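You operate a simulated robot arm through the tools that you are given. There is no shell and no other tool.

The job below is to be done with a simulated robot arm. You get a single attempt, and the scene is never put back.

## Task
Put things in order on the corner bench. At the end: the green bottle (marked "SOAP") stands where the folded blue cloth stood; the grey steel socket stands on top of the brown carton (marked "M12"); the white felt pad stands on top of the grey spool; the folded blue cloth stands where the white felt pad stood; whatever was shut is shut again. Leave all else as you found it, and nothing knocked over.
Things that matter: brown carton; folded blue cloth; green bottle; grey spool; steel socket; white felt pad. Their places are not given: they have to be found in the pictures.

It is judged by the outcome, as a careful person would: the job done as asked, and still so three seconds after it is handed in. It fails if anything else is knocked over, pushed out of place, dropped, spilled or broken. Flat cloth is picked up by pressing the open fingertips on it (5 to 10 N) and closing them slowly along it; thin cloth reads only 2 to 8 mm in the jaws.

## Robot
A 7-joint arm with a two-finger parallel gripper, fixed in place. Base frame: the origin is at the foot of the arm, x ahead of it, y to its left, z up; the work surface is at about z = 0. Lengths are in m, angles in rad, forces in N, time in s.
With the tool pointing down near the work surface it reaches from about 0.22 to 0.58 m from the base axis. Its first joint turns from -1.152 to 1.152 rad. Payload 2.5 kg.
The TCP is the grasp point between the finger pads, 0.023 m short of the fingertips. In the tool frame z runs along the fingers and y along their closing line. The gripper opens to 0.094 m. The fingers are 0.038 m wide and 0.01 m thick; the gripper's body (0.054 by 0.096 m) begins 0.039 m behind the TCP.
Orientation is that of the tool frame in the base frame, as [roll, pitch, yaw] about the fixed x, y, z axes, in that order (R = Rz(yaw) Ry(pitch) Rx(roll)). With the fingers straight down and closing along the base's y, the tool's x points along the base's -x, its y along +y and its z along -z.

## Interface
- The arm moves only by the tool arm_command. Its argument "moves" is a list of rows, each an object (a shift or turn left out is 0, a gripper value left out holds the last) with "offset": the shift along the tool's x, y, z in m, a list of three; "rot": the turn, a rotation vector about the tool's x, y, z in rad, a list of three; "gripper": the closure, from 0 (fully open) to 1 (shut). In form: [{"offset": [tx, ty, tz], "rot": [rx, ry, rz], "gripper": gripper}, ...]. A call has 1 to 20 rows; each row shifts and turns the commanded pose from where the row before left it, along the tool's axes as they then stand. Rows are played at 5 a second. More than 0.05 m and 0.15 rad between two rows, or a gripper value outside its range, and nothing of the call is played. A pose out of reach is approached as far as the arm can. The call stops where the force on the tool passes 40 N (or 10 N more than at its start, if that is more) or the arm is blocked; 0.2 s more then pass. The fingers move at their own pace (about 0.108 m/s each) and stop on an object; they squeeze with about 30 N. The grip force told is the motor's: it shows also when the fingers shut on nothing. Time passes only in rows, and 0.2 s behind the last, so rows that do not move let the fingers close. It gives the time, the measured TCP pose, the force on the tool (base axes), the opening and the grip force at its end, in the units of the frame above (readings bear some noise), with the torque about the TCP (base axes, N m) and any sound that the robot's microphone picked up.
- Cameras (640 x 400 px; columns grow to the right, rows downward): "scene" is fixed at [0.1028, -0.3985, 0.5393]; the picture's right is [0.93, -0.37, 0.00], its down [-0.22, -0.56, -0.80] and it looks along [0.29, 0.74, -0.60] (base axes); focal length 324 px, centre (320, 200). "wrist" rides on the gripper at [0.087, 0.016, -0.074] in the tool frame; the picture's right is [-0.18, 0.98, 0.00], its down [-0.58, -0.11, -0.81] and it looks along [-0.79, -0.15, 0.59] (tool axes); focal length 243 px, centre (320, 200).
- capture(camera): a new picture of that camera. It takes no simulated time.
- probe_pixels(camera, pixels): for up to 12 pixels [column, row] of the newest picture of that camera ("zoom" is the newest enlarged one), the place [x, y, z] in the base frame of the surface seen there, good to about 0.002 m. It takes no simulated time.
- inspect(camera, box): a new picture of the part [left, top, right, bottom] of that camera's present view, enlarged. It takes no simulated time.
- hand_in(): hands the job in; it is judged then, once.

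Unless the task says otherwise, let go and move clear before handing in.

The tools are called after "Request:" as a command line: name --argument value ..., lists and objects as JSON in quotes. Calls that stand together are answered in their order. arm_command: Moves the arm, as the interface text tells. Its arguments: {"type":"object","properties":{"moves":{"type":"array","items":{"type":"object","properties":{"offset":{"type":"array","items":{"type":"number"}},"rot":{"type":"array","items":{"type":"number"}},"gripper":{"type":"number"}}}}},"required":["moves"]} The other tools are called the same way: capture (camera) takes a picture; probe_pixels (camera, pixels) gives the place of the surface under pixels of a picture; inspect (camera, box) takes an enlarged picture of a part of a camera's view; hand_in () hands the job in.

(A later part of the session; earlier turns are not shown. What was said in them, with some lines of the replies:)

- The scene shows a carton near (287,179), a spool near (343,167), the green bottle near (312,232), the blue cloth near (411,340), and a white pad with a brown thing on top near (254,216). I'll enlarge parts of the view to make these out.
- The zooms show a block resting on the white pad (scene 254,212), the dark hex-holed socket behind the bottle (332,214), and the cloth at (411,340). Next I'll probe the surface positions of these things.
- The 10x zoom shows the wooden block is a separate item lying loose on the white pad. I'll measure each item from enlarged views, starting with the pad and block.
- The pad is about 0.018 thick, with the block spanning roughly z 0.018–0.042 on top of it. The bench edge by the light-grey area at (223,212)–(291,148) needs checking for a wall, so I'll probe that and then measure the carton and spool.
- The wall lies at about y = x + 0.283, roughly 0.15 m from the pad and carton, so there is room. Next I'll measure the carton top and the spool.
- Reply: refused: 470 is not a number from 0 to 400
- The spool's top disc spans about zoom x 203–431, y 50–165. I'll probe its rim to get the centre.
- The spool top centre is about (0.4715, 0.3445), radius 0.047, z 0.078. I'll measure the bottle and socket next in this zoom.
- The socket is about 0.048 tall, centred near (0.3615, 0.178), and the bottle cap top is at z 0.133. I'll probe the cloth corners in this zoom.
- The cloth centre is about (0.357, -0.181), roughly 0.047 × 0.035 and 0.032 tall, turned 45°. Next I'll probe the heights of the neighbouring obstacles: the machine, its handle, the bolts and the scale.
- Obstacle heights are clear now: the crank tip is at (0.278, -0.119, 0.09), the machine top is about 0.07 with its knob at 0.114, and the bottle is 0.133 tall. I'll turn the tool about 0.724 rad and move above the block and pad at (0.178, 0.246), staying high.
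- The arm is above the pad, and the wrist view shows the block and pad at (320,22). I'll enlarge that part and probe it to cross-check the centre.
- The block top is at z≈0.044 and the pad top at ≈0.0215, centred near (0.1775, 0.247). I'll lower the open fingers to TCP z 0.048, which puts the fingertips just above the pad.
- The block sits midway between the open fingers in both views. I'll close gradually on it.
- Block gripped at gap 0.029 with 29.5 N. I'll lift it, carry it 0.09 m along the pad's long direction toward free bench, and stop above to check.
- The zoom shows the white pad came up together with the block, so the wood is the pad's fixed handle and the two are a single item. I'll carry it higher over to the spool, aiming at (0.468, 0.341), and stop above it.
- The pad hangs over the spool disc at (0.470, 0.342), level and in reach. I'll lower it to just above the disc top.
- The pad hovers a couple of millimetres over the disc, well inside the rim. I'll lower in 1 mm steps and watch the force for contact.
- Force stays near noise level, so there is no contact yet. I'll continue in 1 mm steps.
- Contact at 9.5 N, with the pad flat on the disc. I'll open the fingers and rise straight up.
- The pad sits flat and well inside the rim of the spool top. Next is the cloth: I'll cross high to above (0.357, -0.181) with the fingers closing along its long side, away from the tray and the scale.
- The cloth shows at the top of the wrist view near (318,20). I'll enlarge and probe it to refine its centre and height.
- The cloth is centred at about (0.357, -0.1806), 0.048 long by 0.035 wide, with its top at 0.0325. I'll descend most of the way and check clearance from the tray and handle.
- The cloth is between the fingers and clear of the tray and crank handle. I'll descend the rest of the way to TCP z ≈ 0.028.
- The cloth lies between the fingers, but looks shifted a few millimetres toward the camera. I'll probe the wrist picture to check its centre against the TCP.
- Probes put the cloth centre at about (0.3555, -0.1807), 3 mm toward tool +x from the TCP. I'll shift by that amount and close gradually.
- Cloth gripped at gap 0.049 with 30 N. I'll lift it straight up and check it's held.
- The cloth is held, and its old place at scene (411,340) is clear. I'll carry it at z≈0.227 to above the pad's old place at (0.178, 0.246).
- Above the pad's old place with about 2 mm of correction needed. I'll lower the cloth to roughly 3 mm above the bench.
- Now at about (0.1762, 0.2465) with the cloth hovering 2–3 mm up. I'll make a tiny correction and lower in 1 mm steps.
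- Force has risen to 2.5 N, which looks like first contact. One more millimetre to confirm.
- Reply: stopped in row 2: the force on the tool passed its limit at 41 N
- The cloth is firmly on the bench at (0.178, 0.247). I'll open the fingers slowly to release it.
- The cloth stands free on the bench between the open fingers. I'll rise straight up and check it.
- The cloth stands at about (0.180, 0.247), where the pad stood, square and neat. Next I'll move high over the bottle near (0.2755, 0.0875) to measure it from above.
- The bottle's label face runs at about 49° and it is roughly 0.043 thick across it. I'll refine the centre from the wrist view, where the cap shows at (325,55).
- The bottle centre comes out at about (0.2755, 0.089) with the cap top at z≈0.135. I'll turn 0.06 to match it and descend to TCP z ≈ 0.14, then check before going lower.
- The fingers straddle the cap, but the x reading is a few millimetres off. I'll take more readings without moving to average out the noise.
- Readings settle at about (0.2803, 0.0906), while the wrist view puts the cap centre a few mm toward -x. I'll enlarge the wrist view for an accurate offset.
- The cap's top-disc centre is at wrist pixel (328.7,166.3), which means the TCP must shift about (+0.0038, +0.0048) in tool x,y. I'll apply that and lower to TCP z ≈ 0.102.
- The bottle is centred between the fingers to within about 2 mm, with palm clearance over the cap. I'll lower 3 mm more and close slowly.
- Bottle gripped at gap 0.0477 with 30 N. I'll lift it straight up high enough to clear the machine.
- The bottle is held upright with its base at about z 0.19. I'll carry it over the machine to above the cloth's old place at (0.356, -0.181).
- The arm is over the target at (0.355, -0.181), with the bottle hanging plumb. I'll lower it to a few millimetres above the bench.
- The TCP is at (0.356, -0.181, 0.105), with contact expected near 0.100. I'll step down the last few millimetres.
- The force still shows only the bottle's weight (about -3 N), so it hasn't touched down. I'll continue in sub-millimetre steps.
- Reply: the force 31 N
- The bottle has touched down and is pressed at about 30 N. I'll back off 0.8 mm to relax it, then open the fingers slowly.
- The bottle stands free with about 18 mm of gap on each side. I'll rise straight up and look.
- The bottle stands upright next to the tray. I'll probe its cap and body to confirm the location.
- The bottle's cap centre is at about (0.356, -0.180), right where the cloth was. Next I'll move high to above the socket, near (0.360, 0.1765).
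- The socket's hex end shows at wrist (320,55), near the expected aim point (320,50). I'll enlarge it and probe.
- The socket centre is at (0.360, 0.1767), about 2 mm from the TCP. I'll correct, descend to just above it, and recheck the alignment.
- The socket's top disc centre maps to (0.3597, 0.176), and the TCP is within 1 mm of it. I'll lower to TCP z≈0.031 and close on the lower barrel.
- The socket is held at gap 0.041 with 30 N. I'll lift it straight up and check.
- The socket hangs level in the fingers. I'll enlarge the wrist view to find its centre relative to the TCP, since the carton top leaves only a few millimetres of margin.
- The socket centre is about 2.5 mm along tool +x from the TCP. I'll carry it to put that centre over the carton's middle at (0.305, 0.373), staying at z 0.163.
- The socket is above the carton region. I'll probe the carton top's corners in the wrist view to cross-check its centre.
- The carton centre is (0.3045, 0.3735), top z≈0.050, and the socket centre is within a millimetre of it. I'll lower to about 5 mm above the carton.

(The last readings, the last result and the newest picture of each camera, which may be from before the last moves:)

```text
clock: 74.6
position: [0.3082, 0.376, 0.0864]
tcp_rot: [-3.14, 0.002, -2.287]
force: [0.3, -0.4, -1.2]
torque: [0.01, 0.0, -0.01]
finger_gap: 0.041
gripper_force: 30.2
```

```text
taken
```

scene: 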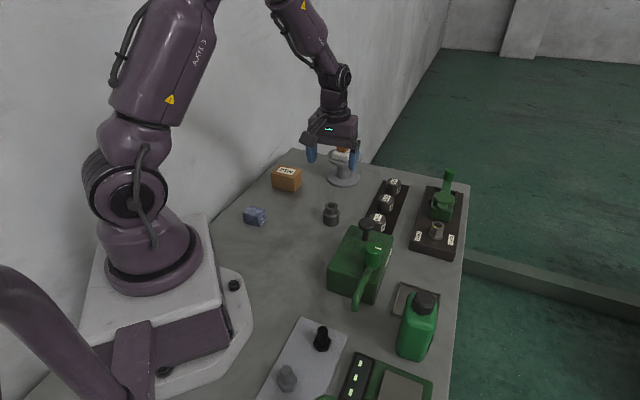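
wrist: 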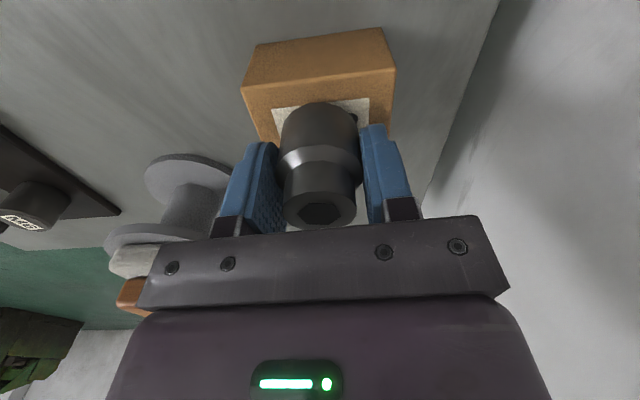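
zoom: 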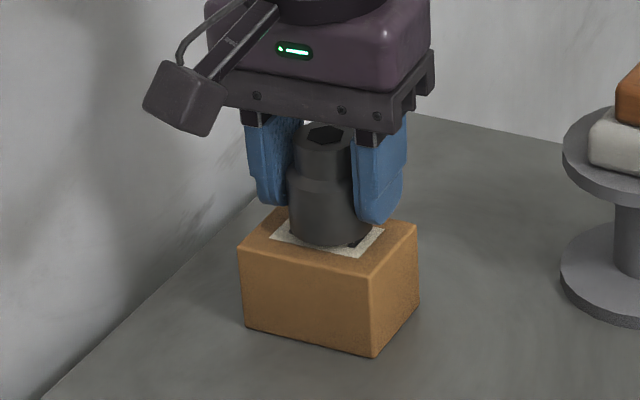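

The socket hovers about 5 mm over the carton and roughly 2 mm toward +x of its middle. I'll correct that and step down.

Request:
arm_command --moves '[{"offset": [0.0017, 0.0012, 0], "gripper": 1.0}, {"offset": [0, 0, 0.001]}, {"offset": [0, 0, 0.001]}, {"offset": [0, 0, 0]}]'

Request:
arm_command --moves '[{"offset": [0, 0, 0.001], "gripper": 1.0}, {"offset": [0, 0, 0]}]'

Request:
arm_command --moves '[{"offset": [0, 0, 0.0008], "gripper": 1.0}, {"offset": [0, 0, 0]}]'

```text
clock: 75.6
position: [0.305, 0.3759, 0.0854]
tcp_rot: [-3.139, 0.003, -2.287]
force: [-0.2, -0.7, -0.8]
torque: [0.02, 0.0, -0.02]
finger_gap: 0.0408
gripper_force: 30.3
```

```text
clock: 76.2
position: [0.305, 0.3766, 0.0843]
tcp_rot: [-3.14, -0.001, -2.286]
force: [-0.5, -0.4, -0.4]
torque: [0.02, 0.04, 0.01]
finger_gap: 0.0409
gripper_force: 30.2
```

```text
clock: 76.8
position: [0.3066, 0.375, 0.0834]
tcp_rot: [-3.14, 0.001, -2.286]
force: [0.1, 0.4, -1.1]
torque: [0.0, 0.01, -0.01]
finger_gap: 0.0409
gripper_force: 30.5
```

No contact yet: the force is about -1 N, just the socket's weight. I'll continue in sub-millimetre steps.

Request:
arm_command --moves '[{"offset": [0, 0, 0.0008], "gripper": 1.0}, {"offset": [0, 0, 0]}]'

Request:
arm_command --moves '[{"offset": [0, 0, 0.0006], "gripper": 1.0}, {"offset": [0, 0, 0]}]'

```text
clock: 77.4
position: [0.3063, 0.3747, 0.0824]
tcp_rot: [-3.139, 0.002, -2.287]
force: [0.6, 0.4, -1.0]
torque: [-0.01, 0.0, 0.0]
finger_gap: 0.0409
gripper_force: 29.8
```

```text
clock: 78.0
position: [0.3065, 0.3755, 0.0823]
tcp_rot: [-3.142, 0.001, -2.286]
force: [0.1, -0.8, 1.8]
torque: [-0.02, 0.02, 0.02]
finger_gap: 0.0407
gripper_force: 29.7
```

The force has moved from -1 to +1.8 N, so contact is beginning. One more half-millimetre step should seat it.

Request:
arm_command --moves '[{"offset": [0, 0, 0.0004], "gripper": 1.0}, {"offset": [0, 0, 0]}]'

Request:
inspect --camera "scene" --box '[260, 140, 310, 190]'

```text
clock: 78.6
position: [0.305, 0.3752, 0.0825]
tcp_rot: [-3.14, 0.003, -2.289]
force: [-0.1, -0.3, 5.5]
torque: [-0.01, 0.07, -0.03]
finger_gap: 0.0409
gripper_force: 30.6
```

```text
8.00 times, centred on (285, 165) of scene
```

zoom: 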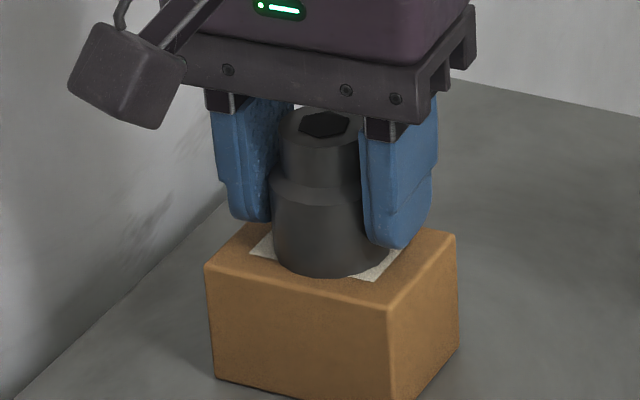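

The socket sits on the carton at 5.5 N, centred on the label. I'll open the fingers slowly.

Request:
arm_command --moves '[{"gripper": 0.54}, {"gripper": 0.5}, {"gripper": 0.45}, {"gripper": 0.35}, {"gripper": 0.25}, {"gripper": 0.25}]'

Request:
inspect --camera "scene" --box '[260, 140, 310, 190]'

```text
clock: 80.0
position: [0.3047, 0.3746, 0.0806]
tcp_rot: [-3.139, 0.002, -2.287]
force: [0.2, 1.2, -0.3]
torque: [0.0, 0.01, -0.01]
finger_gap: 0.0704
gripper_force: 0.0
```

```text
8.00 times, centred on (285, 165) of scene
```

zoom: 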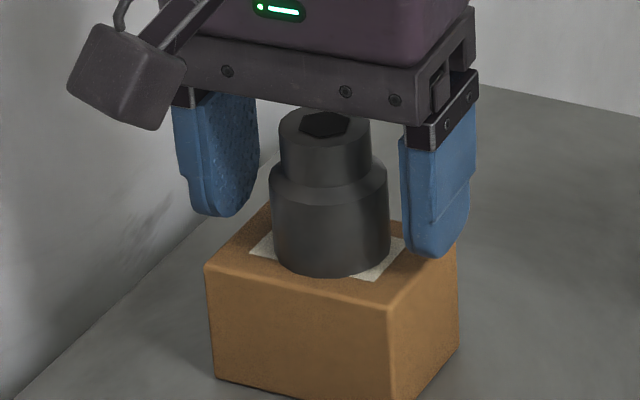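

The socket stands free on the carton, with the fingers clear on both sides. I'll rise straight up, move away to open space, and look everything over.

Request:
arm_command --moves '[{"offset": [0, 0, -0.01], "gripper": 0.25}, {"offset": [0, 0, -0.03]}, {"offset": [0, 0, -0.04]}, {"offset": [0, 0, -0.045]}, {"offset": [0, 0, -0.045]}, {"offset": [0, 0, -0.02]}, {"offset": [0.01, -0.04, 0]}, {"offset": [0.01, -0.04, 0]}, {"offset": [0.01, -0.04, 0]}, {"offset": [0, 0, 0]}]'

Request:
capture --camera "scene"

Request:
inspect --camera "scene" --box '[230, 130, 390, 240]'

Request:
inspect --camera "scene" --box '[240, 250, 480, 400]'

Request:
capture --camera "wrist"

```text
clock: 82.2
position: [0.3772, 0.2735, 0.2712]
tcp_rot: [-3.141, 0.0, -2.286]
force: [0.4, 0.1, 0.3]
torque: [-0.01, 0.03, 0.03]
finger_gap: 0.0704
gripper_force: 0.0
```

```text
taken
```

scene: 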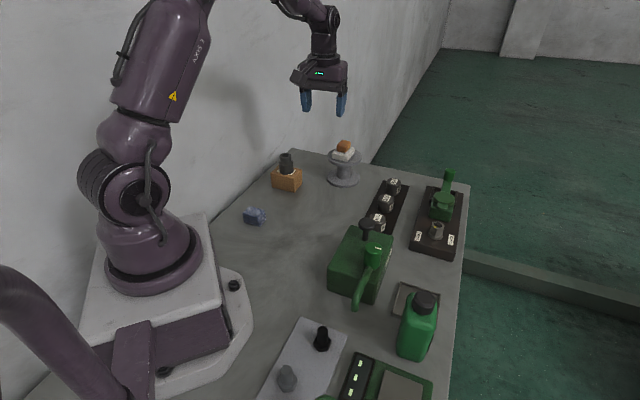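

```text
3.64 times, centred on (310, 185) of scene
```

zoom: 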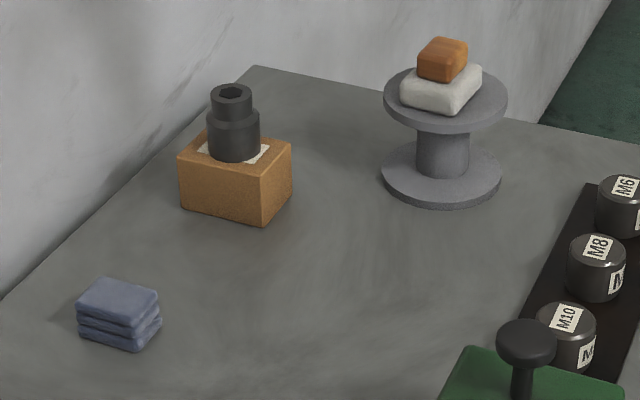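

```text
2.67 times, centred on (360, 325) of scene
```

zoom: 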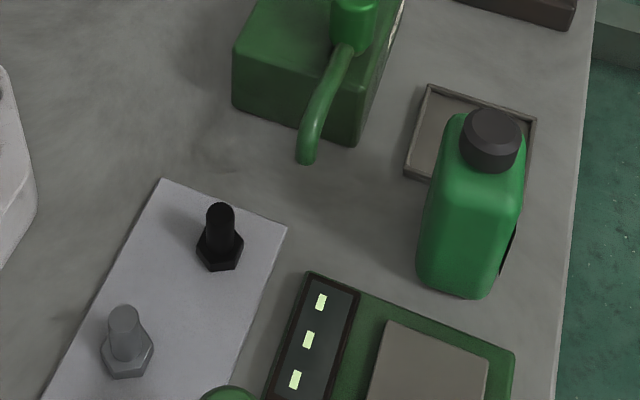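

```text
taken
```

wrist: 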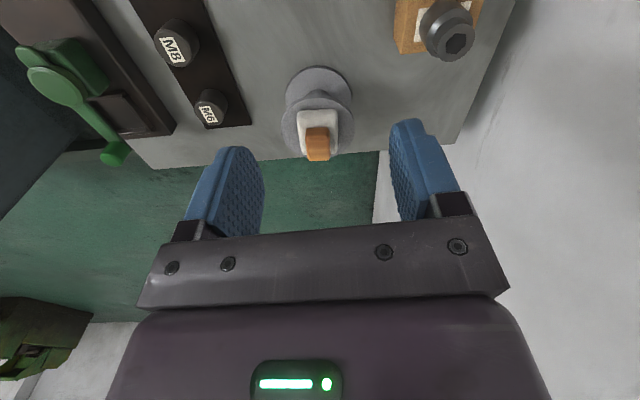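

The final pictures show the socket upright on the carton (scene 286,163), the pad on the spool (343,150), the cloth at the pad's old place (255,216) and the bottle where the cloth stood (418,325). Nothing else has moved, nothing was opened, and the arm is clear, so I'll hand in.

Request:
hand_in

```text
The job is handed in.
```

The last pictures, taken just before I handed the job in, show everything in its new place and standing, with the arm clear:

| Item | Where it stands now | Position check |
|---|---|---|
| Green bottle ("SOAP") | Where the blue cloth stood | Cap centre about (0.356, -0.180), about 1 mm off |
| Grey steel socket | On top of the "M12" carton | On the label, within about 2 mm of the carton's centre |
| White felt pad | On top of the grey spool | Flat and inside the rim, about 4 mm off the spool's centre |
| Folded blue cloth | Where the felt pad stood | About (0.180, 0.247), roughly 2 mm off |

- **Pad and wood block:** the wooden block on the pad came up with it when I gripped only the wood. I took it to be the pad's handle, so it is on the spool too.
- **Which socket:** I took the unmarked one with the hex hole as the steel socket. The three marked M6, M8 and M10 were left alone.
- **Everything else:** I opened nothing, so nothing needed shutting. I saw no sign that anything else had moved, but I didn't re-measure every item on the bench.
- **Firm touchdowns:** the cloth's tripped the 40 N force limit for a moment, and the bottle's reached about 30 N. Both stood steady once released.
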